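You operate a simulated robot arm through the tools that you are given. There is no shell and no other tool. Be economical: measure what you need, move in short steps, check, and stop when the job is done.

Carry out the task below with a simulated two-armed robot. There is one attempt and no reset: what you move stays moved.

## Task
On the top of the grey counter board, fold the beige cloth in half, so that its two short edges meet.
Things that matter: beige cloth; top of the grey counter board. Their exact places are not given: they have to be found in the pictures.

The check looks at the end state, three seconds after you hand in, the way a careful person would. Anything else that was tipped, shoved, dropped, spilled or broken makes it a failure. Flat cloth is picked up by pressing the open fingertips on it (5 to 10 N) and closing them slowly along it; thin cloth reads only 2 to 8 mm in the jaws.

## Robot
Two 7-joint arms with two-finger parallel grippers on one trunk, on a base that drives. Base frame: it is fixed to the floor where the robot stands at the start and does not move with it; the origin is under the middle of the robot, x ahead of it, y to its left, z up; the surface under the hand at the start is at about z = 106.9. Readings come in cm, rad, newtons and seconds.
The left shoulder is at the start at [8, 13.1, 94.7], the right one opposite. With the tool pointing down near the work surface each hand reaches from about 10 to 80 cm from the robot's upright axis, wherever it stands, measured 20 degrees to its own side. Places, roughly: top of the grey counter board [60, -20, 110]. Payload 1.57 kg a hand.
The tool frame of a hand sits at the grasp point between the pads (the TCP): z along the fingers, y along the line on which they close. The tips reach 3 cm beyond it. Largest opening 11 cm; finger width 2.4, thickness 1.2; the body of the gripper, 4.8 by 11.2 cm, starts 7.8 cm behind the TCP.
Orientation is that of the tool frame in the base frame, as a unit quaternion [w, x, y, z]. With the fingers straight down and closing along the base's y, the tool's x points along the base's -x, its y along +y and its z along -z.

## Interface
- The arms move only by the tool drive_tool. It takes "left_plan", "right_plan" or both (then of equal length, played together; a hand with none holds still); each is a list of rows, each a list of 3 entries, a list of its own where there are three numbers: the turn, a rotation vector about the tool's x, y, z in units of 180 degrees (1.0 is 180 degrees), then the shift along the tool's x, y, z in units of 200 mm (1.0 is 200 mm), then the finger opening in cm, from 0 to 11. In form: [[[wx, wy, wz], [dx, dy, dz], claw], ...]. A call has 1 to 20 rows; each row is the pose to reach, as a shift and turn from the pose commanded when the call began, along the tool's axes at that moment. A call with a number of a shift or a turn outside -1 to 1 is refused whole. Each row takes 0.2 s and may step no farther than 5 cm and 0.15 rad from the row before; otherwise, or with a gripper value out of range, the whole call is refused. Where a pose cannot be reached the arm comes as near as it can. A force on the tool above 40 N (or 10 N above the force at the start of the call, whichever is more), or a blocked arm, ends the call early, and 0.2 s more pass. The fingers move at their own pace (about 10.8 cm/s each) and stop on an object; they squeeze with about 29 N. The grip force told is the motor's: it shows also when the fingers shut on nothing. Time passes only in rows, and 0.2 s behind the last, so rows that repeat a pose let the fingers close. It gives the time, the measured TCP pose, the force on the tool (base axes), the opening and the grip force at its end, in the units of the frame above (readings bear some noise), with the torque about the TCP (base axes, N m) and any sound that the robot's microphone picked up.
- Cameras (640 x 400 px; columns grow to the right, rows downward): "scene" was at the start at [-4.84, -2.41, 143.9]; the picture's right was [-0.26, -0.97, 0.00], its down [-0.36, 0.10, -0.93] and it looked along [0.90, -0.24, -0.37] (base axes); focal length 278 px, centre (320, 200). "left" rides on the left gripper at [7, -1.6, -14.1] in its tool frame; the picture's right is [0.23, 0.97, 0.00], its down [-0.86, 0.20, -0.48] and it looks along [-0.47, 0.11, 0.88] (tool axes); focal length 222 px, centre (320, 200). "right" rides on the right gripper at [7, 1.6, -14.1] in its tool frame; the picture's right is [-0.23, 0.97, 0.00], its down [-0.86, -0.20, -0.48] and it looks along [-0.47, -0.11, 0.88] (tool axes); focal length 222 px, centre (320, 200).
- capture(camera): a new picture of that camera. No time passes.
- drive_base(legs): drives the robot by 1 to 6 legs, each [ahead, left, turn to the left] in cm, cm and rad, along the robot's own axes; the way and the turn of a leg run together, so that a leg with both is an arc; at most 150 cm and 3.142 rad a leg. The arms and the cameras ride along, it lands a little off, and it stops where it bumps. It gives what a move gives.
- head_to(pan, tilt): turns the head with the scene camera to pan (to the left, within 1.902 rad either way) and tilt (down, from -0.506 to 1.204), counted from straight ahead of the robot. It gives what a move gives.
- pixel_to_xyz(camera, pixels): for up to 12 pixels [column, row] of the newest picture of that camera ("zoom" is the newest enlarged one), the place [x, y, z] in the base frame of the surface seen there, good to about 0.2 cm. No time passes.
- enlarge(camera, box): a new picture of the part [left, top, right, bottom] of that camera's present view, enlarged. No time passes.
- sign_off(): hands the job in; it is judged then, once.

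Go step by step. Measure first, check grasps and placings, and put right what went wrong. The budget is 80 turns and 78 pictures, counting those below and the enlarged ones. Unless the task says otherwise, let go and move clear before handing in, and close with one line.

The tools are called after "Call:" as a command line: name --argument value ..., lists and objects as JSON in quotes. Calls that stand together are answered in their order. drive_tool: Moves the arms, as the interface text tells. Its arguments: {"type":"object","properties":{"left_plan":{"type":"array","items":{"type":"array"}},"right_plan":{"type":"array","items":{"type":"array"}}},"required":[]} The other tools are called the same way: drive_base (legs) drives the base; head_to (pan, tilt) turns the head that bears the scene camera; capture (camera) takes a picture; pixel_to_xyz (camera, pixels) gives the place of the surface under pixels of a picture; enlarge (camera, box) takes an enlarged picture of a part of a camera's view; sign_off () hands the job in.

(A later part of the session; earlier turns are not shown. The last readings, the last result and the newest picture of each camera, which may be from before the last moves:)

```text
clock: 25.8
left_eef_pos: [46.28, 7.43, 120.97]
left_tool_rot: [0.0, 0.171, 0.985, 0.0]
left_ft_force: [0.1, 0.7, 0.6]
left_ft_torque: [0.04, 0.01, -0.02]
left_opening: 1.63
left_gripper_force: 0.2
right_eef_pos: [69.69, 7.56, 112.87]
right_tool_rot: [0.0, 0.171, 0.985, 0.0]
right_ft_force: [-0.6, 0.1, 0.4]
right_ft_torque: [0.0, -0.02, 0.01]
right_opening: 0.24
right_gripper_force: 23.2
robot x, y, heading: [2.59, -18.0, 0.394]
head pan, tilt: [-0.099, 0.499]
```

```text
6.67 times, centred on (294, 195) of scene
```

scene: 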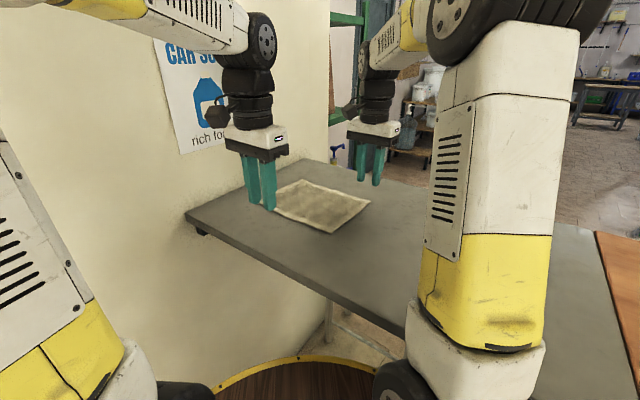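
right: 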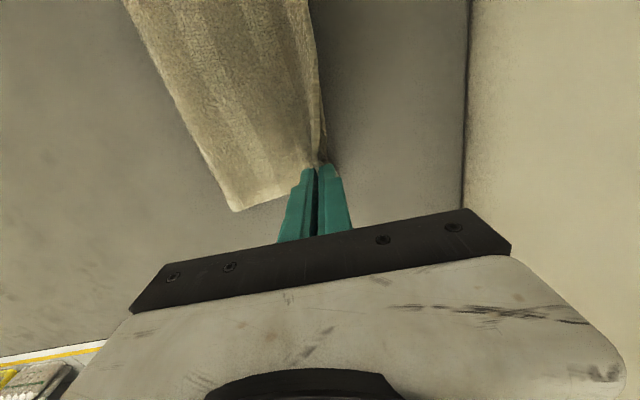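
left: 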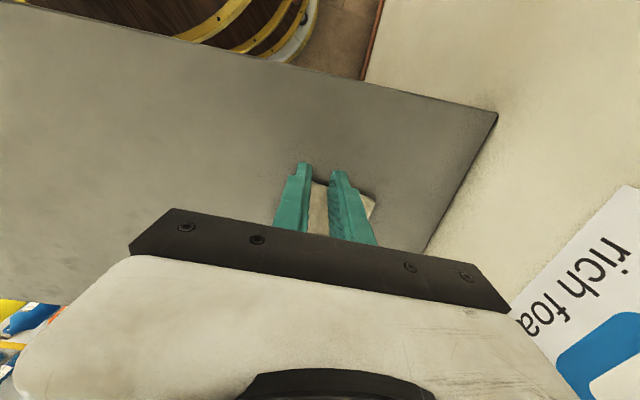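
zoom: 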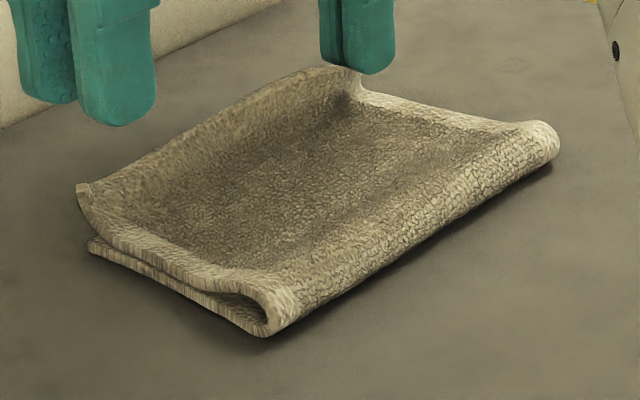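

Only the upper layer is held. I'll go 0.8 cm further back to allow for spring-out on release, lower and let go.

Call:
drive_tool --right_plan '[[[0, 0, 0], [0, -0.04, 0.03], 0], [[0, 0, 0], [0, -0.04, 0.07], 0], [[0, 0, 0], [0, -0.04, 0.1], 0], [[0, 0, 0], [0, -0.04, 0.1], 0], [[0, 0, 0], [0, -0.04, 0.1], 0.6], [[0, 0, 0], [0, -0.04, 0.095], 1.0], [[0, 0, 0], [0, -0.04, 0.085], 1.3], [[0, 0, 0], [0, -0.04, 0.06], 1.4], [[0, 0, 0], [0, -0.04, 0], 1.4], [[0, 0, 0], [0, -0.04, -0.15], 1.4], [[0, 0, 0], [0, -0.1, -0.35], 1.4], [[0, 0, 0], [0, -0.2, -0.55], 1.4], [[0, 0, 0], [0, -0.3, -0.65], 1.4]]'

Call:
enlarge --camera "right" --box '[200, 0, 440, 150]'

Call:
enlarge --camera "scene" --box '[246, 165, 342, 225]'

```text
clock: 28.6
left_eef_pos: [46.45, 7.61, 120.93]
left_tool_rot: [0.0, 0.171, 0.985, 0.0]
left_ft_force: [0.1, 0.3, 0.6]
left_ft_torque: [-0.03, -0.02, -0.03]
left_opening: 1.59
left_gripper_force: 0.1
right_eef_pos: [67.59, 1.83, 126.13]
right_tool_rot: [0.0, 0.171, 0.985, -0.001]
right_ft_force: [-0.1, -0.3, -0.1]
right_ft_torque: [0.0, 0.03, 0.03]
right_opening: 1.4
right_gripper_force: 0.0
robot x, y, heading: [2.99, -18.01, 0.4]
head pan, tilt: [-0.099, 0.499]
```

```text
2.67 times, centred on (320, 75) of right
```

zoom: 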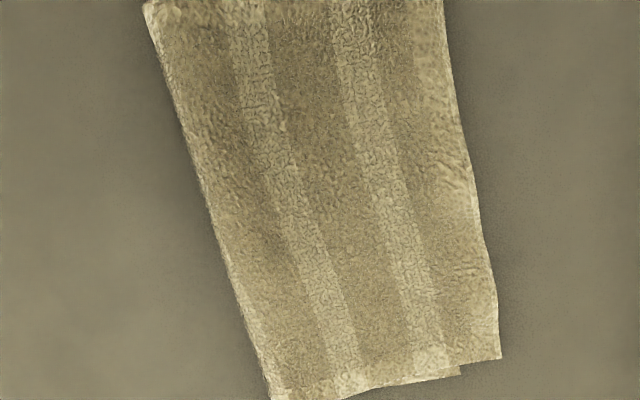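

```text
6.67 times, centred on (294, 195) of scene
```

zoom: 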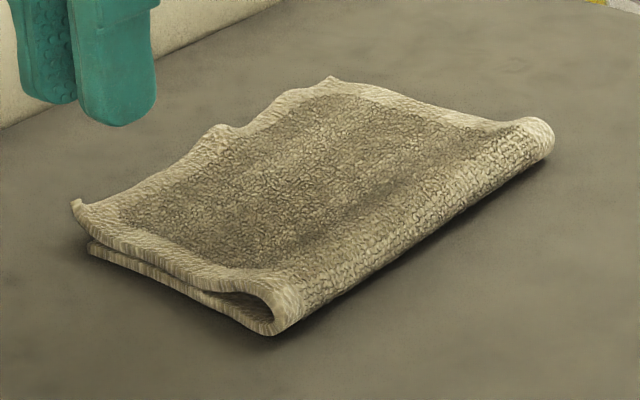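

The upper D corner still overhangs: the standing strip held in the jaws lies down outward when freed. I'll measure the present corners.

Call:
pixel_to_xyz --camera "zoom" --pixels '[[333, 80], [75, 204], [93, 250], [225, 130], [275, 328], [545, 140], [85, 235]]'

Call:
enlarge --camera "right" --box '[200, 0, 440, 150]'

Call:
pixel_to_xyz --camera "zoom" --pixels '[[499, 356], [459, 372], [494, 310], [482, 230], [468, 160], [455, 100], [440, 10], [275, 392], [150, 10]]'

```text
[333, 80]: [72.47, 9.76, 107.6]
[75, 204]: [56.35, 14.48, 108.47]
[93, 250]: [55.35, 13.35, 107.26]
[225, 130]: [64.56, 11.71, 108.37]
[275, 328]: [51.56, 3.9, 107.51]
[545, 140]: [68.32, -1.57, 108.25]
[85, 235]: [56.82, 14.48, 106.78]
```

```text
2.67 times, centred on (320, 75) of right
```

zoom: 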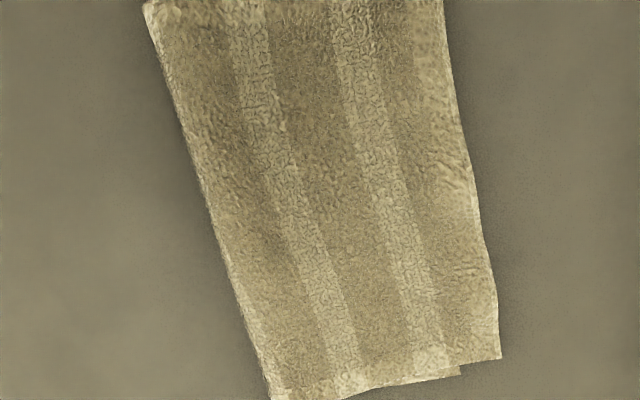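

```text
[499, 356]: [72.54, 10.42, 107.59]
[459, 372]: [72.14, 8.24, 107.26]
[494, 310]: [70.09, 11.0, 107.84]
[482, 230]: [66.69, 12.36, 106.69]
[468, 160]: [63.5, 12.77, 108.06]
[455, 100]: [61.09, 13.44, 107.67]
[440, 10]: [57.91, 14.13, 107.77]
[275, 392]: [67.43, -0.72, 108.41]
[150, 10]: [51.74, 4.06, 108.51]
```

Upper edge overhangs the lower by 2.0 cm at D and 1.4 cm at A. I'll regrip both upper corners lightly (both hands straddling the upper edge) and lay them down further back; first position over the edge.

Call:
drive_tool --left_plan '[[[0, 0, 0], [-0.1, 0.1, 0.05], 2], [[0, 0, 0], [-0.2, 0.2, 0.1], 2], [[0, 0, 0], [-0.3, 0.32, 0.18], 2], [[0, 0, 0], [-0.4, 0.45, 0.18], 2], [[0, 0, 0], [-0.443, 0.521, 0.18], 2], [[0, 0, 0], [-0.443, 0.521, 0.3], 2], [[0, 0, 0], [-0.443, 0.521, 0.42], 2], [[0, 0, 0], [-0.443, 0.521, 0.42], 2]]' --right_plan '[[[0, 0, 0], [0, 0, 0.2], 2], [[0, 0, 0], [0, 0.05, 0.42], 2], [[0, 0, 0], [0.002, 0.18, 0.45], 2], [[0, 0, 0], [0.004, 0.33, 0.45], 2], [[0, 0, 0], [0.007, 0.492, 0.45], 2], [[0, 0, 0], [0.007, 0.492, 0.6], 2], [[0, 0, 0], [0.007, 0.492, 0.7], 2], [[0, 0, 0], [0.007, 0.492, 0.7], 2]]'

Call:
capture --camera "right"

Call:
capture --camera "left"

Call:
enlarge --camera "scene" --box '[230, 135, 358, 215]'

```text
clock: 30.4
left_eef_pos: [58.29, 14.61, 112.62]
left_tool_rot: [0.001, 0.17, 0.985, 0.0]
left_ft_force: [0.0, -0.1, 0.5]
left_ft_torque: [0.0, -0.03, 0.02]
left_opening: 2.01
left_gripper_force: 0.1
right_eef_pos: [70.76, 11.21, 111.94]
right_tool_rot: [0.0, 0.171, 0.985, 0.001]
right_ft_force: [-0.6, -0.1, 0.1]
right_ft_torque: [-0.02, 0.01, 0.01]
right_opening: 2.02
right_gripper_force: 0.1
right hand out of reach, approached as far as the arm can: row 5
robot x, y, heading: [3.18, -17.84, 0.397]
head pan, tilt: [-0.099, 0.499]
```

```text
35 pictures are left
```

right: 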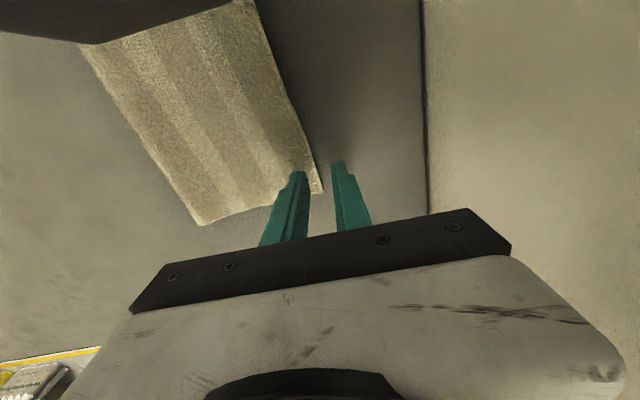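

```text
34 pictures are left
```

left: 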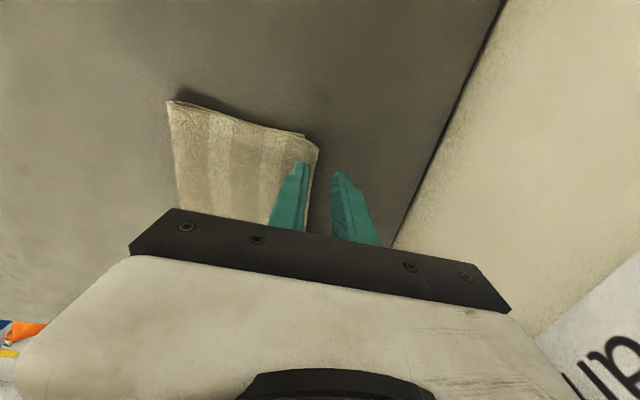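

```text
5.00 times, centred on (294, 175) of scene
```

zoom: 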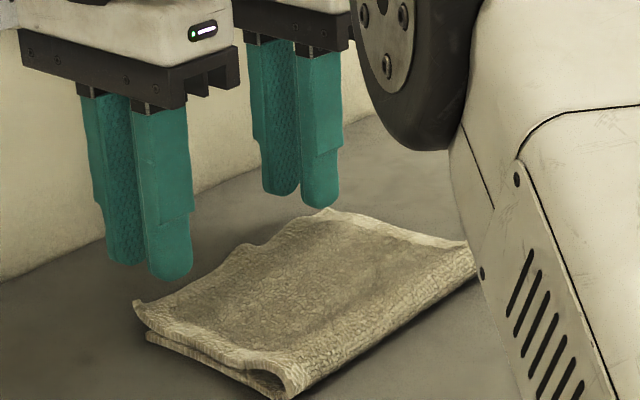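

Positioned well. Press gently and close both slowly.

Call:
drive_tool --left_plan '[[[0, 0, 0], [0, 0, 0.06], 2], [[0, 0, 0], [0, 0, 0.09], 2], [[0, 0, 0], [0, 0, 0.11], 2], [[0, 0, 0], [0, 0, 0.11], 1.7], [[0, 0, 0], [0, 0, 0.11], 1.4], [[0, 0, 0], [0, 0, 0.11], 1.1], [[0, 0, 0], [0, 0, 0.11], 0.8], [[0, 0, 0], [0, 0, 0.11], 0.5], [[0, 0, 0], [0, 0, 0.11], 0.2], [[0, 0, 0], [0, 0, 0.11], 0], [[0, 0, 0], [0, 0, 0.11], 0]]' --right_plan '[[[0, 0, 0], [0, 0, 0.05], 2], [[0, 0, 0], [0, 0, 0.07], 2], [[0, 0, 0], [0, 0, 0.082], 2], [[0, 0, 0], [0, 0, 0.082], 1.7], [[0, 0, 0], [0, 0, 0.082], 1.4], [[0, 0, 0], [0, 0, 0.082], 1.1], [[0, 0, 0], [0, 0, 0.082], 0.8], [[0, 0, 0], [0, 0, 0.082], 0.5], [[0, 0, 0], [0, 0, 0.082], 0.2], [[0, 0, 0], [0, 0, 0.082], 0], [[0, 0, 0], [0, 0, 0.082], 0]]'

Call:
drive_tool --left_plan '[[[0, 0, 0], [0, 0, -0.05], 0], [[0, 0, 0], [0, -0.01, -0.1], 0], [[0, 0, 0], [0, -0.02, -0.15], 0]]' --right_plan '[[[0, 0, 0], [0, 0, -0.05], 0], [[0, 0, 0], [0, -0.01, -0.1], 0], [[0, 0, 0], [0, -0.02, -0.15], 0]]'

Call:
capture --camera "right"

Call:
capture --camera "left"

Call:
enlarge --camera "scene" --box '[230, 145, 358, 225]'

```text
clock: 32.8
left_eef_pos: [58.41, 14.52, 110.44]
left_tool_rot: [0.0, 0.171, 0.985, 0.0]
left_ft_force: [0.8, -1.1, 11.5]
left_ft_torque: [-0.07, -0.01, 0.03]
left_opening: 0.0
left_gripper_force: 21.1
right_eef_pos: [70.79, 11.21, 110.28]
right_tool_rot: [0.0, 0.171, 0.985, 0.0]
right_ft_force: [0.0, -0.4, 4.7]
right_ft_torque: [0.0, -0.01, 0.0]
right_opening: 0.0
right_gripper_force: 21.0
robot x, y, heading: [2.85, -17.92, 0.402]
head pan, tilt: [-0.099, 0.499]
```

```text
clock: 33.6
left_eef_pos: [58.2, 14.13, 113.36]
left_tool_rot: [-0.001, 0.171, 0.985, 0.0]
left_ft_force: [-0.1, 0.1, -0.7]
left_ft_torque: [-0.03, 0.04, 0.0]
left_opening: 0.0
left_gripper_force: 21.3
right_eef_pos: [70.67, 10.78, 113.15]
right_tool_rot: [0.0, 0.171, 0.985, 0.0]
right_ft_force: [-0.2, 0.2, 0.1]
right_ft_torque: [0.0, -0.02, 0.02]
right_opening: 0.0
right_gripper_force: 20.8
robot x, y, heading: [3.33, -17.83, 0.399]
head pan, tilt: [-0.099, 0.499]
```

```text
32 pictures are left
```

right: 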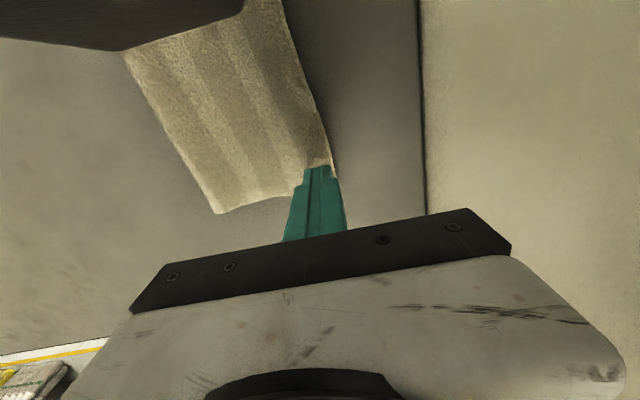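

```text
31 pictures are left
```

left: 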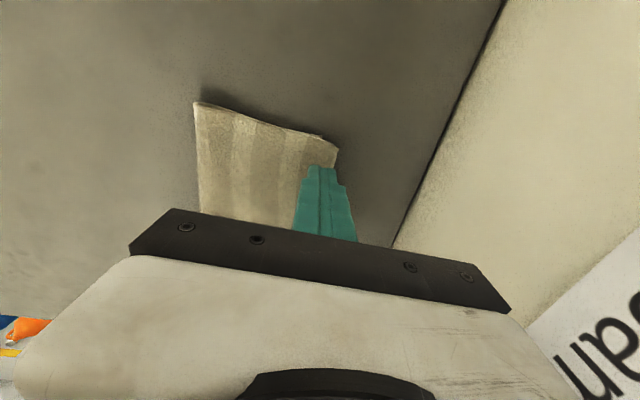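

```text
5.00 times, centred on (294, 185) of scene
```

zoom: 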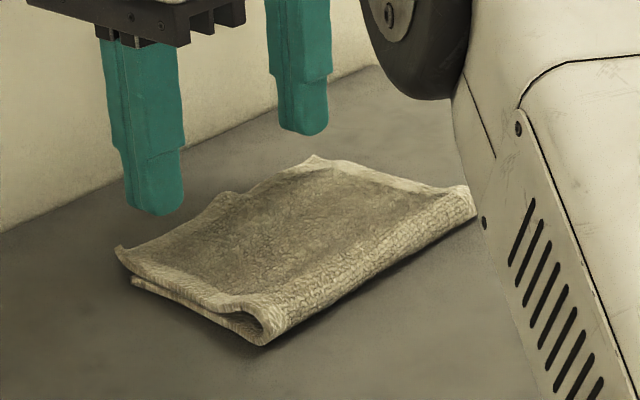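

Both missed (opening 0.0): the strip was too narrow, and the cloth was drawn slightly outward. I'll measure the edges again before a deeper grip.

Call:
pixel_to_xyz --camera "zoom" --pixels '[[316, 158], [117, 248], [134, 284], [225, 195], [262, 340], [470, 195], [128, 268]]'

Call:
drive_tool --left_plan '[[[0, 0, 0], [0.1, -0.1, -0.05], 3], [[0, 0, 0], [0.2, -0.2, -0.1], 3], [[0, 0, 0], [0.3, -0.2, -0.1], 3]]' --right_plan '[[[0, 0, 0], [0, -0.13, -0.15], 3], [[0, 0, 0], [0, -0.3, -0.3], 3], [[0, 0, 0], [0, -0.45, -0.45], 3]]'

Call:
enlarge --camera "right" --box '[200, 0, 440, 150]'

```text
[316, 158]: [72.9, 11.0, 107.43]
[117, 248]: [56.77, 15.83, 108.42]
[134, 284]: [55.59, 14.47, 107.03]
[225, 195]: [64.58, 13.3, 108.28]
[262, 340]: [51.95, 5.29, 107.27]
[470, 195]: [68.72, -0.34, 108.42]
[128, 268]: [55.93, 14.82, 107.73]
```

```text
clock: 34.4
left_eef_pos: [51.43, 12.44, 115.18]
left_tool_rot: [-0.001, 0.172, 0.985, 0.0]
left_ft_force: [-0.2, 0.1, -1.1]
left_ft_torque: [-0.03, 0.02, -0.04]
left_opening: 2.99
left_gripper_force: 0.0
right_eef_pos: [67.44, 2.31, 122.22]
right_tool_rot: [-0.001, 0.171, 0.985, 0.0]
right_ft_force: [0.6, -0.1, -1.1]
right_ft_torque: [-0.03, -0.02, -0.01]
right_opening: 3.01
right_gripper_force: 0.0
robot x, y, heading: [2.91, -17.93, 0.4]
head pan, tilt: [-0.099, 0.499]
```

```text
2.67 times, centred on (320, 75) of right
```

zoom: 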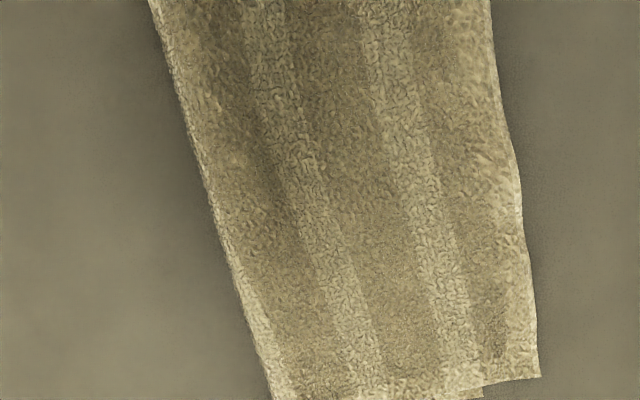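

Call:
pixel_to_xyz --camera "zoom" --pixels '[[537, 375], [482, 390], [533, 320], [520, 250], [519, 180], [500, 90], [488, 10], [235, 270]]'

Call:
enlarge --camera "left" --box '[160, 60, 400, 210]'

Call:
pixel_to_xyz --camera "scene" --pixels '[[320, 200]]'

```text
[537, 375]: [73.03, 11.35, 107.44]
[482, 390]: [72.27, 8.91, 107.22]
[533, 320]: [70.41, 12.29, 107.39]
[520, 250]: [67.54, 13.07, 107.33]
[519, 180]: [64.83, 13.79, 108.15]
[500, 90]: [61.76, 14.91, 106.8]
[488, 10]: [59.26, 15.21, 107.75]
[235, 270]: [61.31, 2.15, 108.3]
```

```text
2.67 times, centred on (280, 135) of left
```

zoom: 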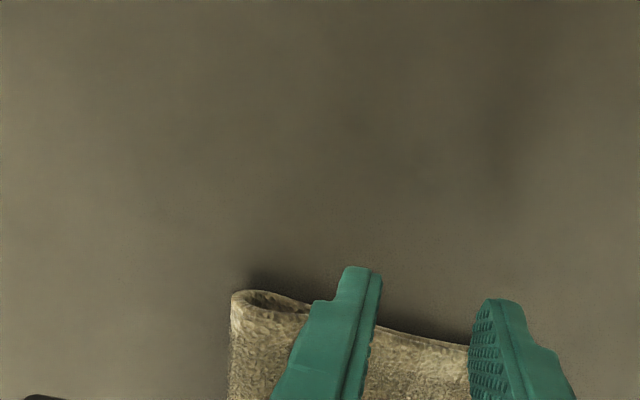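

```text
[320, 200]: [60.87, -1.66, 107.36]
```

Overhang is 2.5 cm at D, 1.7 cm at A. I'll regrip with the wider opening that worked before, then lay the edge down 3–4 cm further back.

Call:
drive_tool --left_plan '[[[0, 0, 0], [-0.08, 0.08, 0], 2.8], [[0, 0, 0], [-0.18, 0.16, 0], 2.8], [[0, 0, 0], [-0.25, 0.22, 0], 2.8], [[0, 0, 0], [-0.29, 0.249, 0], 2.8], [[0, 0, 0], [-0.29, 0.249, 0.1], 2.8], [[0, 0, 0], [-0.29, 0.249, 0.14], 2.8], [[0, 0, 0], [-0.29, 0.249, 0.14], 2.8]]' --right_plan '[[[0, 0, 0], [0, 0.05, 0.18], 2.8], [[0, 0, 0], [0, 0.18, 0.3], 2.8], [[0, 0, 0], [-0.005, 0.33, 0.32], 2.8], [[0, 0, 0], [-0.013, 0.46, 0.34], 2.8], [[0, 0, 0], [-0.013, 0.517, 0.42], 2.8], [[0, 0, 0], [-0.013, 0.517, 0.52], 2.8], [[0, 0, 0], [-0.013, 0.517, 0.52], 2.8]]'

Call:
capture --camera "right"

Call:
capture --camera "left"

```text
clock: 36.0
left_eef_pos: [58.34, 15.08, 112.56]
left_tool_rot: [0.0, 0.171, 0.985, 0.0]
left_ft_force: [-0.5, 0.2, -0.2]
left_ft_torque: [-0.02, -0.01, -0.01]
left_opening: 2.8
left_gripper_force: 0.0
right_eef_pos: [71.66, 12.19, 111.89]
right_tool_rot: [-0.001, 0.171, 0.985, -0.001]
right_ft_force: [0.8, -0.2, -0.1]
right_ft_torque: [0.04, 0.01, 0.01]
right_opening: 2.81
right_gripper_force: 0.0
right hand out of reach, approached as far as the arm can: row 6, 7
robot x, y, heading: [3.19, -17.78, 0.399]
head pan, tilt: [-0.099, 0.499]
```

```text
27 pictures are left
```

right: 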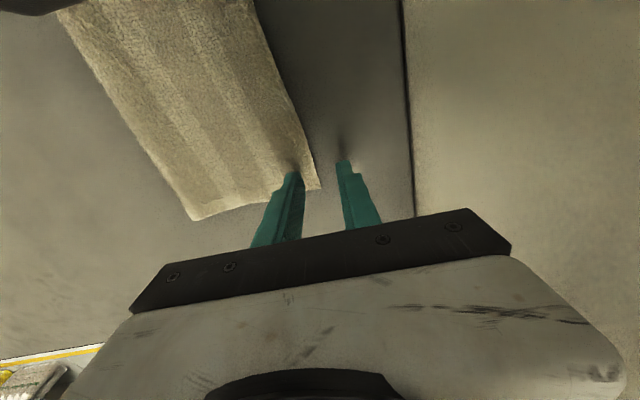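

```text
26 pictures are left
```

left: 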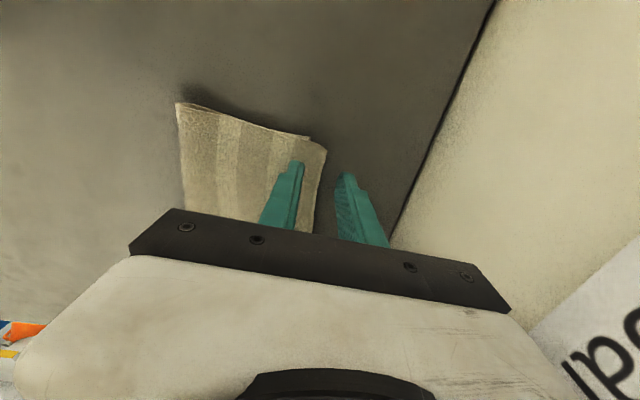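

Call:
drive_tool --left_plan '[[[0, 0, 0], [0, 0, 0.04], 2.8], [[0, 0, 0], [0, -0.01, 0.08], 2.8], [[0, 0, 0], [0, -0.01, 0.108], 2.8], [[0, 0, 0], [0, -0.01, 0.108], 2.4], [[0, 0, 0], [0, -0.01, 0.108], 2.1], [[0, 0, 0], [0, -0.01, 0.108], 1.8], [[0, 0, 0], [0, -0.01, 0.108], 1.5], [[0, 0, 0], [0, -0.01, 0.108], 1.2], [[0, 0, 0], [0, -0.01, 0.108], 0.9], [[0, 0, 0], [0, -0.01, 0.108], 0.6], [[0, 0, 0], [0, -0.01, 0.108], 0.3], [[0, 0, 0], [0, -0.01, 0.108], 0], [[0, 0, 0], [0, -0.01, 0.108], 0]]' --right_plan '[[[0, 0, 0], [0, -0.025, 0.02], 2.8], [[0, 0, 0], [0, -0.025, 0.06], 2.8], [[0, 0, 0], [0, -0.025, 0.08], 2.8], [[0, 0, 0], [0, -0.025, 0.08], 2.4], [[0, 0, 0], [0, -0.025, 0.08], 2.1], [[0, 0, 0], [0, -0.025, 0.08], 1.8], [[0, 0, 0], [0, -0.025, 0.08], 1.5], [[0, 0, 0], [0, -0.025, 0.08], 1.2], [[0, 0, 0], [0, -0.025, 0.08], 0.9], [[0, 0, 0], [0, -0.025, 0.08], 0.6], [[0, 0, 0], [0, -0.025, 0.08], 0.3], [[0, 0, 0], [0, -0.025, 0.08], 0], [[0, 0, 0], [0, -0.025, 0.08], 0]]'

Call:
capture --camera "left"

```text
clock: 38.8
left_eef_pos: [58.21, 14.95, 110.34]
left_tool_rot: [0.0, 0.171, 0.985, 0.0]
left_ft_force: [-2.0, -2.6, 9.3]
left_ft_torque: [-0.12, 0.05, 0.0]
left_opening: 0.0
left_gripper_force: 21.4
right_eef_pos: [72.15, 12.29, 110.55]
right_tool_rot: [-0.001, 0.171, 0.985, 0.0]
right_ft_force: [-0.3, -0.2, 0.3]
right_ft_torque: [-0.04, 0.02, 0.0]
right_opening: 0.0
right_gripper_force: 21.3
right hand out of reach, approached as far as the arm can: row 1, 2, 3, 4, 5, 6, 7, 8, 9, 10, 11, 12, 13
robot x, y, heading: [2.81, -17.84, 0.402]
head pan, tilt: [-0.099, 0.499]
```

```text
25 pictures are left
```

left: 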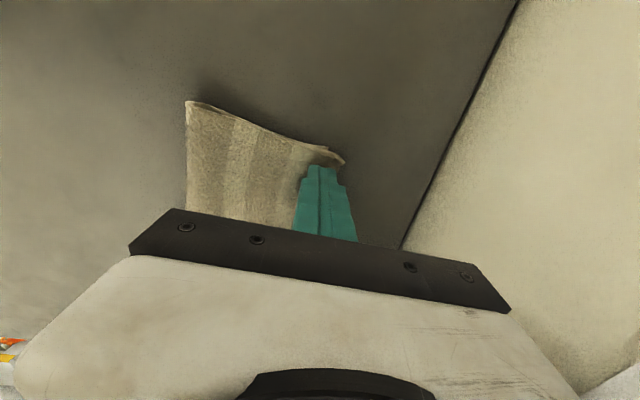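

Both missed again (right at its reach limit). I'll change method: press closed fingertips on the overhanging upper strip and drag it back. First back off and measure.

Call:
drive_tool --left_plan '[[[0, 0, 0], [0.02, 0, -0.12], 0], [[0, 0, 0], [0.1, -0.12, -0.2], 0], [[0, 0, 0], [0.25, -0.25, -0.25], 0]]' --right_plan '[[[0, 0, 0], [0.02, 0, -0.1], 0], [[0, 0, 0], [0.02, -0.2, -0.2], 0], [[0, 0, 0], [0.02, -0.4, -0.35], 0]]'

Call:
drive_tool --right_plan '[[[0, 0, 0], [0, -0.15, -0.1], 0], [[0, 0, 0], [0, -0.15, -0.2], 0]]'

Call:
enlarge --camera "right" --box '[200, 20, 440, 170]'

Call:
pixel_to_xyz --camera "right" --pixels '[[320, 10]]'

Call:
enlarge --camera "scene" --box '[240, 155, 352, 225]'

```text
clock: 39.6
left_eef_pos: [52.04, 11.98, 115.67]
left_tool_rot: [-0.002, 0.171, 0.985, 0.0]
left_ft_force: [0.7, 0.0, 0.3]
left_ft_torque: [-0.03, 0.07, -0.03]
left_opening: 0.0
left_gripper_force: 20.9
right_eef_pos: [72.04, 7.07, 118.4]
right_tool_rot: [0.0, 0.171, 0.985, -0.001]
right_ft_force: [0.2, 1.4, -1.1]
right_ft_torque: [-0.07, 0.06, 0.01]
right_opening: 0.01
right_gripper_force: 21.1
right hand out of reach, approached as far as the arm can: row 1, 2, 3
robot x, y, heading: [3.07, -18.06, 0.401]
head pan, tilt: [-0.099, 0.499]
```

```text
clock: 40.2
left_eef_pos: [51.91, 12.12, 115.55]
left_tool_rot: [0.0, 0.171, 0.985, 0.0]
left_ft_force: [0.3, 1.2, -0.7]
left_ft_torque: [-0.11, 0.06, 0.0]
left_opening: 0.0
left_gripper_force: 21.0
right_eef_pos: [71.09, 4.28, 122.47]
right_tool_rot: [-0.001, 0.171, 0.985, 0.0]
right_ft_force: [0.4, 1.1, -0.7]
right_ft_torque: [-0.09, 0.04, 0.01]
right_opening: 0.0
right_gripper_force: 20.9
right hand out of reach, approached as far as the arm can: row 1
robot x, y, heading: [2.87, -18.04, 0.398]
head pan, tilt: [-0.099, 0.499]
```

```text
2.67 times, centred on (320, 95) of right
```

zoom: 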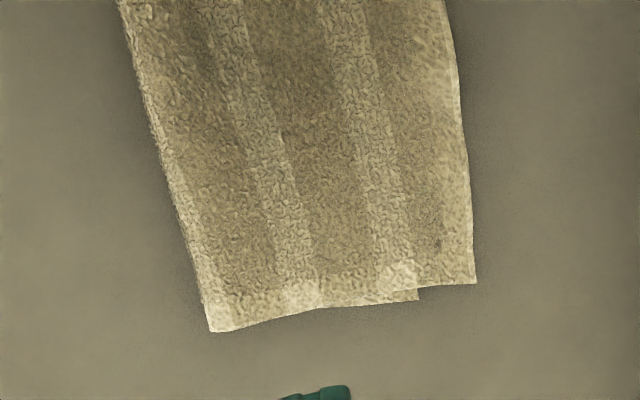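

```text
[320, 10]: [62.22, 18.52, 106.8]
```

```text
5.71 times, centred on (296, 190) of scene
```

zoom: 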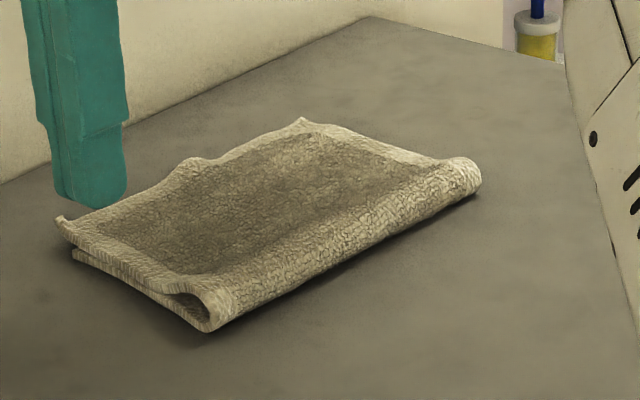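

Call:
pixel_to_xyz --camera "zoom" --pixels '[[302, 121], [62, 222], [74, 254], [190, 163], [210, 330], [475, 175]]'

Call:
enlarge --camera "right" --box '[200, 0, 440, 150]'

Call:
pixel_to_xyz --camera "zoom" --pixels '[[474, 333], [417, 352], [470, 280], [463, 200], [460, 130], [445, 20]]'

```text
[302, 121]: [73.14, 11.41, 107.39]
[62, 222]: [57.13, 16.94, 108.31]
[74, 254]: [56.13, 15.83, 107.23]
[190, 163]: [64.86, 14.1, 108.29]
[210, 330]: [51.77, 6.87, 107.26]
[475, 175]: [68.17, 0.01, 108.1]
```

```text
2.67 times, centred on (320, 75) of right
```

zoom: 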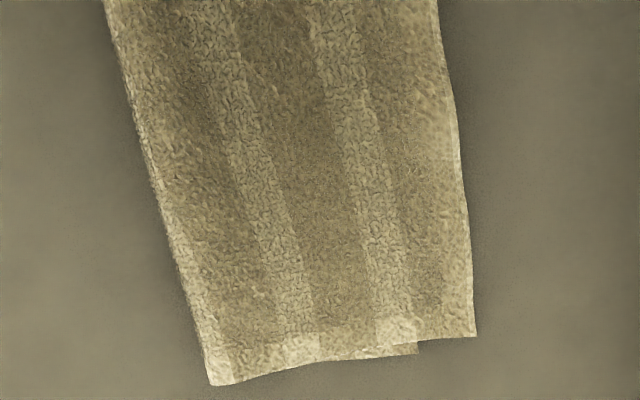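

```text
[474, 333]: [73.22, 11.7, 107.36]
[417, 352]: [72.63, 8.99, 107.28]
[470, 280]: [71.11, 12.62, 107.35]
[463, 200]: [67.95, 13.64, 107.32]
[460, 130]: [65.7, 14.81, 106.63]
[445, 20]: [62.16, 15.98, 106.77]
```

Overhang at D is 2.65 cm (edge (71.1,12.6)). The right hand comes down closed on the overhang, reading the force before dragging.

Call:
drive_tool --right_plan '[[[0, 0, 0], [0.05, 0.05, 0.15], 0], [[0, 0, 0], [0.1, 0.2, 0.3], 0], [[0, 0, 0], [0.14, 0.327, 0.42], 0], [[0, 0, 0], [0.14, 0.327, 0.53], 0], [[0, 0, 0], [0.14, 0.327, 0.575], 0], [[0, 0, 0], [0.14, 0.327, 0.6], 0], [[0, 0, 0], [0.14, 0.327, 0.61], 0]]'

Call:
capture --camera "right"

```text
clock: 41.8
left_eef_pos: [51.99, 12.05, 115.61]
left_tool_rot: [0.0, 0.171, 0.985, -0.001]
left_ft_force: [1.1, 0.5, -0.4]
left_ft_torque: [0.01, 0.01, 0.03]
left_opening: 0.0
left_gripper_force: 21.1
right_eef_pos: [70.81, 11.23, 110.39]
right_tool_rot: [0.001, 0.171, 0.985, 0.002]
right_ft_force: [-0.2, 0.1, 1.4]
right_ft_torque: [0.0, 0.01, -0.01]
right_opening: 0.01
right_gripper_force: 21.5
robot x, y, heading: [3.02, -17.99, 0.401]
head pan, tilt: [-0.099, 0.499]
```

```text
21 pictures are left
```

right: 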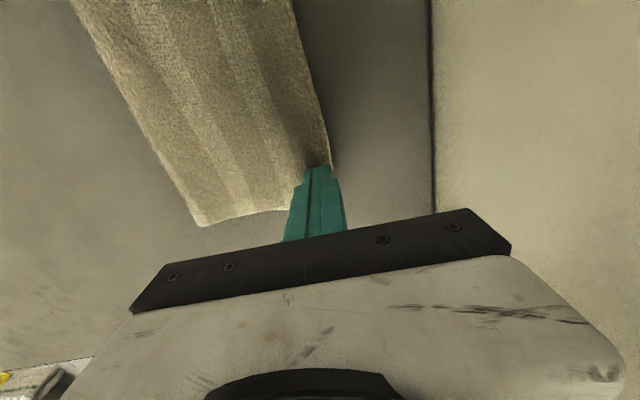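

Just touching (1.4 N). Press a little more and drag 2.8 cm back.

Call:
drive_tool --right_plan '[[[0, 0, 0], [0, 0, 0.007], 0], [[0, 0, 0], [0, 0, 0.009], 0], [[0, 0, 0], [0, -0.02, 0.009], 0], [[0, 0, 0], [0, -0.04, 0.009], 0], [[0, 0, 0], [0, -0.06, 0.007], 0], [[0, 0, 0], [0, -0.08, 0.004], 0], [[0, 0, 0], [0, -0.1, 0.0], 0], [[0, 0, 0], [0, -0.12, -0.003], 0], [[0, 0, 0], [0, -0.14, -0.005], 0], [[0, 0, 0], [0, -0.14, -0.005], 0]]'

Call:
capture --camera "right"

Call:
enlarge --camera "scene" --box '[240, 155, 352, 225]'

```text
clock: 44.0
left_eef_pos: [52.0, 12.14, 115.62]
left_tool_rot: [0.0, 0.171, 0.985, 0.001]
left_ft_force: [-0.4, -0.5, 0.2]
left_ft_torque: [-0.05, -0.01, -0.01]
left_opening: 0.0
left_gripper_force: 21.4
right_eef_pos: [69.92, 8.58, 110.56]
right_tool_rot: [0.0, 0.17, 0.985, 0.0]
right_ft_force: [0.2, 0.2, 0.2]
right_ft_torque: [-0.02, 0.02, 0.0]
right_opening: 0.02
right_gripper_force: 21.3
robot x, y, heading: [2.83, -17.9, 0.398]
head pan, tilt: [-0.099, 0.499]
```

```text
20 pictures are left
```

right: 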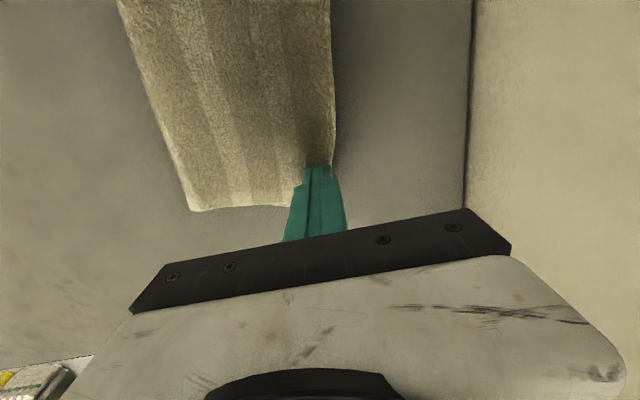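

```text
5.71 times, centred on (296, 190) of scene
```

zoom: 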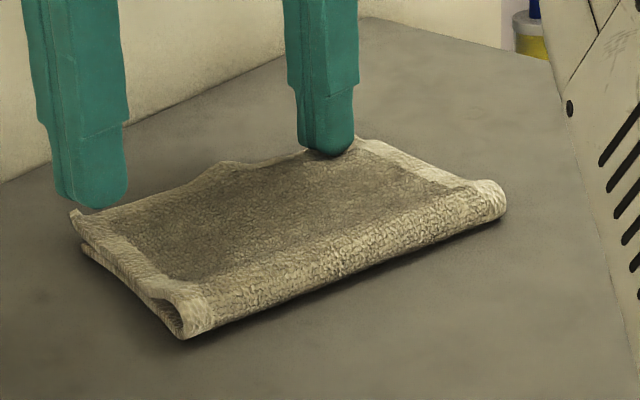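

The upper layer followed the finger. Lift the right hand and check the overlap.

Call:
drive_tool --right_plan '[[[0, 0, 0], [0, 0, -0.1], 0], [[0, 0, 0], [0, -0.1, -0.3], 0], [[0, 0, 0], [0, -0.25, -0.48], 0], [[0, 0, 0], [0, -0.3, -0.6], 0]]'

Call:
enlarge --camera "right" --box '[200, 0, 440, 150]'

Call:
pixel_to_xyz --camera "zoom" --pixels '[[320, 200]]'

```text
clock: 45.0
left_eef_pos: [51.99, 12.01, 115.49]
left_tool_rot: [0.001, 0.171, 0.985, 0.0]
left_ft_force: [-0.3, -0.7, 0.0]
left_ft_torque: [-0.01, 0.01, -0.02]
left_opening: 0.0
left_gripper_force: 21.9
right_eef_pos: [67.94, 2.98, 122.64]
right_tool_rot: [-0.001, 0.171, 0.985, 0.001]
right_ft_force: [0.7, 0.5, -0.4]
right_ft_torque: [-0.03, 0.01, 0.0]
right_opening: 0.0
right_gripper_force: 21.0
robot x, y, heading: [2.91, -18.01, 0.405]
head pan, tilt: [-0.099, 0.499]
```

```text
2.67 times, centred on (320, 75) of right
```

zoom: 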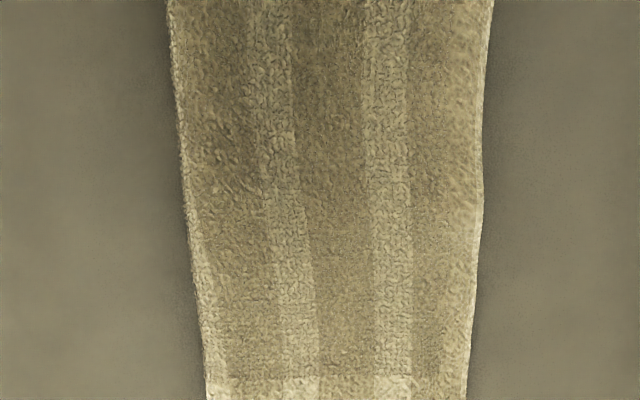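

```text
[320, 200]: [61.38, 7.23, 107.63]
```

Call:
enlarge --camera "right" --box '[260, 90, 420, 190]'

Call:
enlarge --camera "scene" --box '[240, 160, 352, 230]'

Call:
pixel_to_xyz --camera "zoom" --pixels '[[72, 185], [84, 220], [185, 300], [500, 165], [362, 110], [225, 135], [80, 205]]'

```text
4.00 times, centred on (340, 140) of right
```

zoom: 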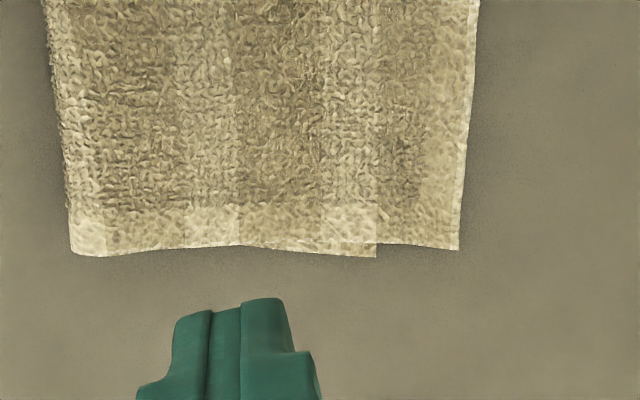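

```text
5.71 times, centred on (296, 195) of scene
```

zoom: 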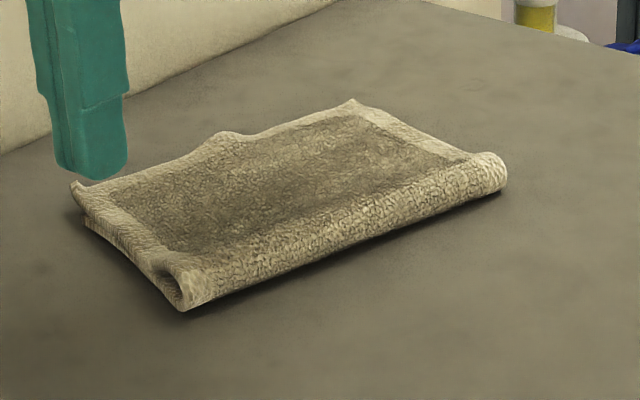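

```text
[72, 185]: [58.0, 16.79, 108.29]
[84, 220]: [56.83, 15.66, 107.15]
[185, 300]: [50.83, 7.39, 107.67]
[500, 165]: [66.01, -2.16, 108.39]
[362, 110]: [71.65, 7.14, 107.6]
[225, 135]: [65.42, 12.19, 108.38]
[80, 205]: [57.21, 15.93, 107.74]
```

The layers stick and move together, so the fold itself must be re-laid: the upper half is ~2.5 cm too long. I'll regrip both upper corners, lift back to open the fold, and lay it again. First measure the present edges.

Call:
capture --camera "right"

Call:
pixel_to_xyz --camera "right" --pixels '[[373, 150], [352, 153], [374, 135], [377, 110], [380, 80], [382, 50], [384, 20], [279, 151], [265, 50]]'

```text
15 pictures are left
```

right: 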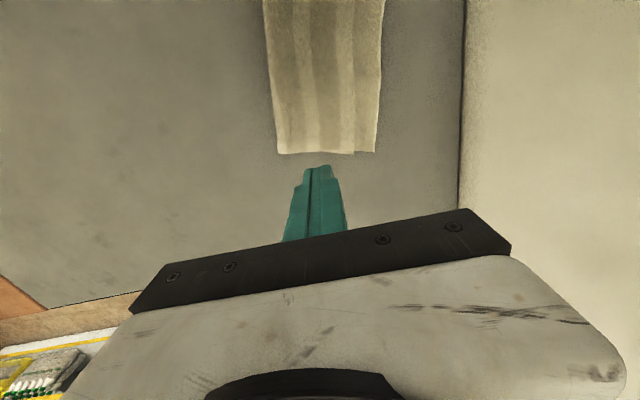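

```text
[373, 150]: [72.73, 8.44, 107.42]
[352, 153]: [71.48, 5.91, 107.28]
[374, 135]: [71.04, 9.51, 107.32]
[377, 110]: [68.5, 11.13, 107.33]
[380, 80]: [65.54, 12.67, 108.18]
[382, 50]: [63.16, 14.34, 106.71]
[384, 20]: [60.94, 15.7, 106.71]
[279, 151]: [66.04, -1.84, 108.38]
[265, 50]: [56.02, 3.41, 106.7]
```

Upper edge runs D(72.8,8.4)–A(58,16.8), lower C(71.5,5.9)–B(56.8,15.6). I'll turn the hands 10° more to match and place them with centres 0.6 cm inside the upper edge.

Call:
drive_tool --left_plan '[[[0, 0, 0.02], [-0.1, 0.09, 0], 2.8], [[0, 0, 0.04], [-0.2, 0.18, 0], 2.8], [[0, 0, 0.055], [-0.295, 0.279, 0], 2.8], [[0, 0, 0.055], [-0.295, 0.279, 0.08], 2.8], [[0, 0, 0.055], [-0.295, 0.279, 0.16], 2.8], [[0, 0, 0.055], [-0.295, 0.279, 0.16], 2.8]]' --right_plan '[[[0, 0, 0.02], [-0.01, 0.1, 0.12], 2.8], [[0, 0, 0.04], [-0.02, 0.2, 0.28], 2.8], [[0, 0, 0.055], [-0.033, 0.325, 0.4], 2.8], [[0, 0, 0.055], [-0.033, 0.325, 0.48], 2.8], [[0, 0, 0.055], [-0.033, 0.325, 0.53], 2.8], [[0, 0, 0.055], [-0.033, 0.325, 0.53], 2.8]]'

Call:
capture --camera "left"

Call:
capture --camera "right"

```text
clock: 46.4
left_eef_pos: [59.37, 15.2, 112.17]
left_tool_rot: [0.0, 0.255, 0.967, 0.001]
left_ft_force: [0.7, -0.6, -0.1]
left_ft_torque: [-0.02, -0.03, 0.0]
left_opening: 2.82
left_gripper_force: 0.0
right_eef_pos: [70.46, 8.77, 111.91]
right_tool_rot: [0.0, 0.255, 0.967, 0.001]
right_ft_force: [-0.2, -1.1, -0.3]
right_ft_torque: [-0.01, 0.03, 0.01]
right_opening: 2.8
right_gripper_force: 0.0
robot x, y, heading: [2.75, -17.83, 0.402]
head pan, tilt: [-0.099, 0.499]
```

```text
14 pictures are left
```

left: 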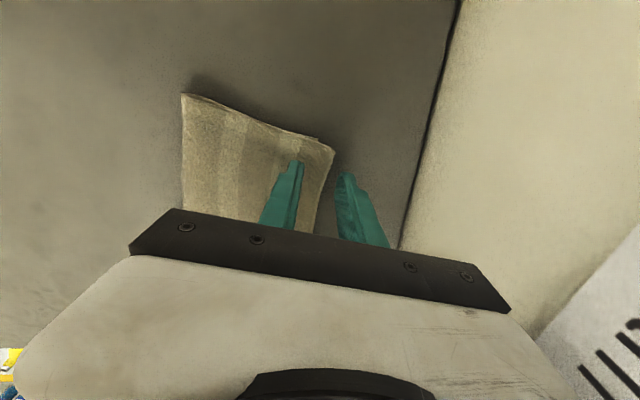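

```text
13 pictures are left
```

right: 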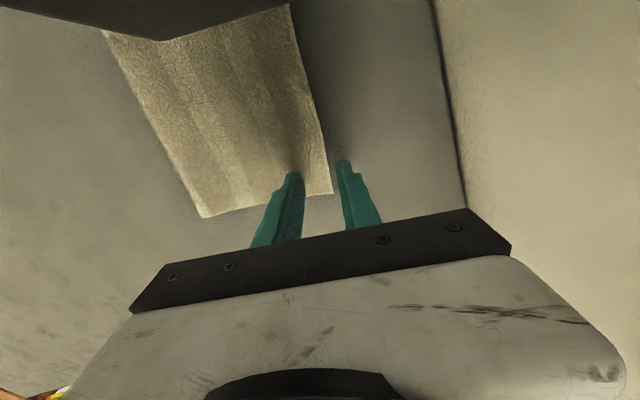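

Both well placed. Press firmer this time and close.

Call:
drive_tool --left_plan '[[[0, 0, 0], [0, -0.015, 0.05], 2.8], [[0, 0, 0], [0, -0.015, 0.085], 2.8], [[0, 0, 0], [0, -0.015, 0.1], 2.8], [[0, 0, 0], [0, -0.015, 0.103], 2.8], [[0, 0, 0], [0, -0.015, 0.103], 2.5], [[0, 0, 0], [0, -0.015, 0.103], 2.2], [[0, 0, 0], [0, -0.015, 0.103], 1.9], [[0, 0, 0], [0, -0.015, 0.103], 1.6], [[0, 0, 0], [0, -0.015, 0.103], 1.3], [[0, 0, 0], [0, -0.015, 0.103], 1.0], [[0, 0, 0], [0, -0.015, 0.103], 0.7], [[0, 0, 0], [0, -0.015, 0.103], 0.4], [[0, 0, 0], [0, -0.015, 0.103], 0], [[0, 0, 0], [0, -0.015, 0.103], 0]]' --right_plan '[[[0, 0, 0], [0, 0, 0.05], 2.8], [[0, 0, 0], [0, 0, 0.075], 2.8], [[0, 0, 0], [0, 0, 0.085], 2.8], [[0, 0, 0], [0, 0, 0.09], 2.8], [[0, 0, 0], [0, 0, 0.09], 2.5], [[0, 0, 0], [0, 0, 0.09], 2.2], [[0, 0, 0], [0, 0, 0.09], 1.9], [[0, 0, 0], [0, 0, 0.09], 1.6], [[0, 0, 0], [0, 0, 0.09], 1.3], [[0, 0, 0], [0, 0, 0.09], 1.0], [[0, 0, 0], [0, 0, 0.09], 0.7], [[0, 0, 0], [0, 0, 0.09], 0.4], [[0, 0, 0], [0, 0, 0.09], 0], [[0, 0, 0], [0, 0, 0.09], 0]]'

```text
clock: 48.4
left_eef_pos: [59.16, 14.68, 110.48]
left_tool_rot: [0.002, 0.256, 0.967, -0.002]
left_ft_force: [-0.1, -2.2, 11.1]
left_ft_torque: [-0.16, 0.04, 0.01]
left_opening: 0.75
left_gripper_force: 26.9
right_eef_pos: [70.5, 8.82, 110.52]
right_tool_rot: [0.002, 0.256, 0.967, 0.003]
right_ft_force: [-1.3, -0.7, 10.8]
right_ft_torque: [-0.14, 0.12, 0.01]
right_opening: 1.09
right_gripper_force: 1.3
robot x, y, heading: [3.25, -18.12, 0.402]
head pan, tilt: [-0.099, 0.499]
stopped in row 10 (left hand): the force on the tool passed its limit at 41 N (the readings are from after the stop); the commanded pose is now the measured one
```

The left has cloth (7.5 mm, 27 N); the call stopped on force. Continue closing the right, holding the left.

Call:
drive_tool --left_plan '[[[0, 0, 0], [0, 0, -0.005], 0], [[0, 0, 0], [0, 0, -0.005], 0], [[0, 0, 0], [0, 0, -0.005], 0], [[0, 0, 0], [0, 0, -0.005], 0], [[0, 0, 0], [0, 0, -0.005], 0], [[0, 0, 0], [0, 0, -0.005], 0]]' --right_plan '[[[0, 0, 0], [0, 0, 0.008], 1.0], [[0, 0, 0], [0, 0, 0.008], 0.8], [[0, 0, 0], [0, 0, 0.008], 0.5], [[0, 0, 0], [0, 0, 0.008], 0.2], [[0, 0, 0], [0, 0, 0.008], 0], [[0, 0, 0], [0, 0, 0.005], 0]]'

Call:
drive_tool --left_plan '[[[0, 0, 0], [0, -0.01, -0.06], 0], [[0, 0, 0], [0, -0.03, -0.12], 0], [[0, 0, 0], [0, -0.06, -0.18], 0]]' --right_plan '[[[0, 0, 0], [0, -0.01, -0.06], 0], [[0, 0, 0], [0, -0.03, -0.12], 0], [[0, 0, 0], [0, -0.06, -0.18], 0]]'

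Call:
enlarge --camera "scene" --box '[232, 145, 360, 225]'

```text
clock: 49.8
left_eef_pos: [59.08, 14.71, 110.37]
left_tool_rot: [0.002, 0.255, 0.967, 0.0]
left_ft_force: [2.3, -1.3, 12.1]
left_ft_torque: [-0.17, 0.01, 0.04]
left_opening: 0.73
left_gripper_force: 27.0
right_eef_pos: [70.52, 8.78, 110.41]
right_tool_rot: [0.003, 0.256, 0.967, 0.002]
right_ft_force: [-2.7, -5.4, 30.9]
right_ft_torque: [-0.51, 0.23, 0.01]
right_opening: 0.4
right_gripper_force: 24.7
robot x, y, heading: [2.75, -17.73, 0.398]
head pan, tilt: [-0.099, 0.499]
```

```text
clock: 50.6
left_eef_pos: [58.66, 13.84, 113.84]
left_tool_rot: [0.0, 0.256, 0.967, -0.001]
left_ft_force: [-0.8, 0.7, -0.5]
left_ft_torque: [-0.03, 0.01, -0.02]
left_opening: 0.69
left_gripper_force: 26.7
right_eef_pos: [70.08, 7.92, 113.59]
right_tool_rot: [0.0, 0.255, 0.967, 0.0]
right_ft_force: [0.0, -0.5, -0.1]
right_ft_torque: [0.0, 0.0, -0.01]
right_opening: 0.39
right_gripper_force: 24.5
robot x, y, heading: [3.02, -18.29, 0.404]
head pan, tilt: [-0.099, 0.499]
```

```text
5.00 times, centred on (296, 185) of scene
```

zoom: 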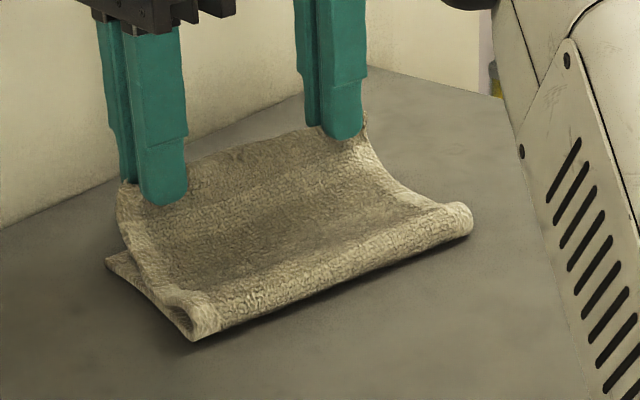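

Both hands now hold only the upper layer. I'll swing the edge back past vertical to open the fold.

Call:
drive_tool --left_plan '[[[0, 0, 0], [0, -0.08, -0.12], 0], [[0, 0, 0], [0, -0.2, -0.22], 0], [[0, 0, 0], [0, -0.34, -0.28], 0], [[0, 0, 0], [0, -0.48, -0.3], 0], [[0, 0, 0], [0, -0.62, -0.3], 0], [[0, 0, 0], [0, -0.7, -0.28], 0], [[0, 0, 0], [0, -0.7, -0.28], 0]]' --right_plan '[[[0, 0, 0], [0, -0.08, -0.12], 0], [[0, 0, 0], [0, -0.2, -0.22], 0], [[0, 0, 0], [0, -0.34, -0.28], 0], [[0, 0, 0], [0, -0.48, -0.3], 0], [[0, 0, 0], [0, -0.62, -0.3], 0], [[0, 0, 0], [0, -0.7, -0.28], 0], [[0, 0, 0], [0, -0.7, -0.28], 0]]'

Call:
enlarge --camera "scene" --box '[232, 145, 360, 225]'

Call:
pixel_to_xyz --camera "zoom" --pixels '[[320, 200], [110, 262], [190, 335], [460, 220]]'

```text
clock: 52.2
left_eef_pos: [51.73, 1.69, 119.57]
left_tool_rot: [0.0, 0.255, 0.967, -0.002]
left_ft_force: [0.5, -0.4, -0.1]
left_ft_torque: [-0.03, 0.02, 0.0]
left_opening: 0.74
left_gripper_force: 26.6
right_eef_pos: [63.16, -4.45, 119.23]
right_tool_rot: [0.001, 0.255, 0.967, 0.0]
right_ft_force: [-0.1, -0.8, -0.4]
right_ft_torque: [0.0, 0.02, -0.06]
right_opening: 0.39
right_gripper_force: 24.6
robot x, y, heading: [3.09, -18.33, 0.401]
head pan, tilt: [-0.099, 0.499]
```

```text
5.00 times, centred on (296, 185) of scene
```

zoom: 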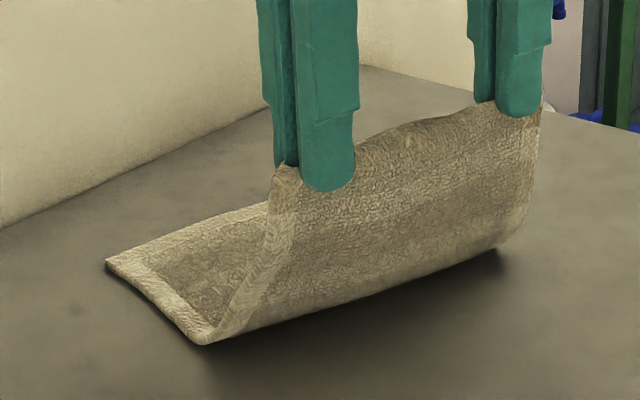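

```text
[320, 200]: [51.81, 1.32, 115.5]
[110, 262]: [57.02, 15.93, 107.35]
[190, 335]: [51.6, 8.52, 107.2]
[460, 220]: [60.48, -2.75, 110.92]
```

The fold is open nicely, B at (57.0,15.9). I'll check C with the right camera.

Call:
capture --camera "right"

```text
10 pictures are left
```

right: 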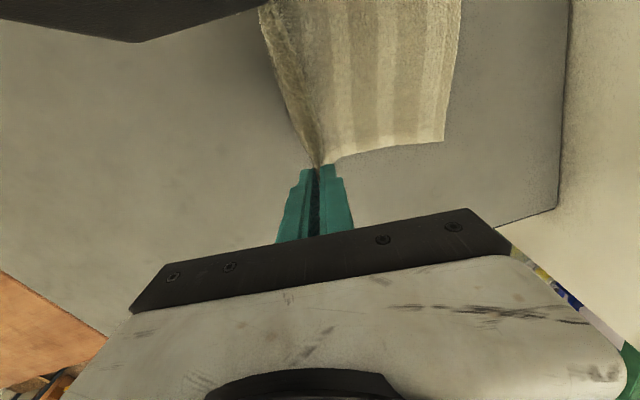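

Call:
pixel_to_xyz --camera "right" --pixels '[[442, 139], [448, 100], [453, 60], [458, 20], [400, 146]]'

```text
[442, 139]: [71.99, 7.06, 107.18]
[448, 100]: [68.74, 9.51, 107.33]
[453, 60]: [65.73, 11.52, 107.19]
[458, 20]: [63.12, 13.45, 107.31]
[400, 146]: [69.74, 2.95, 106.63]
```

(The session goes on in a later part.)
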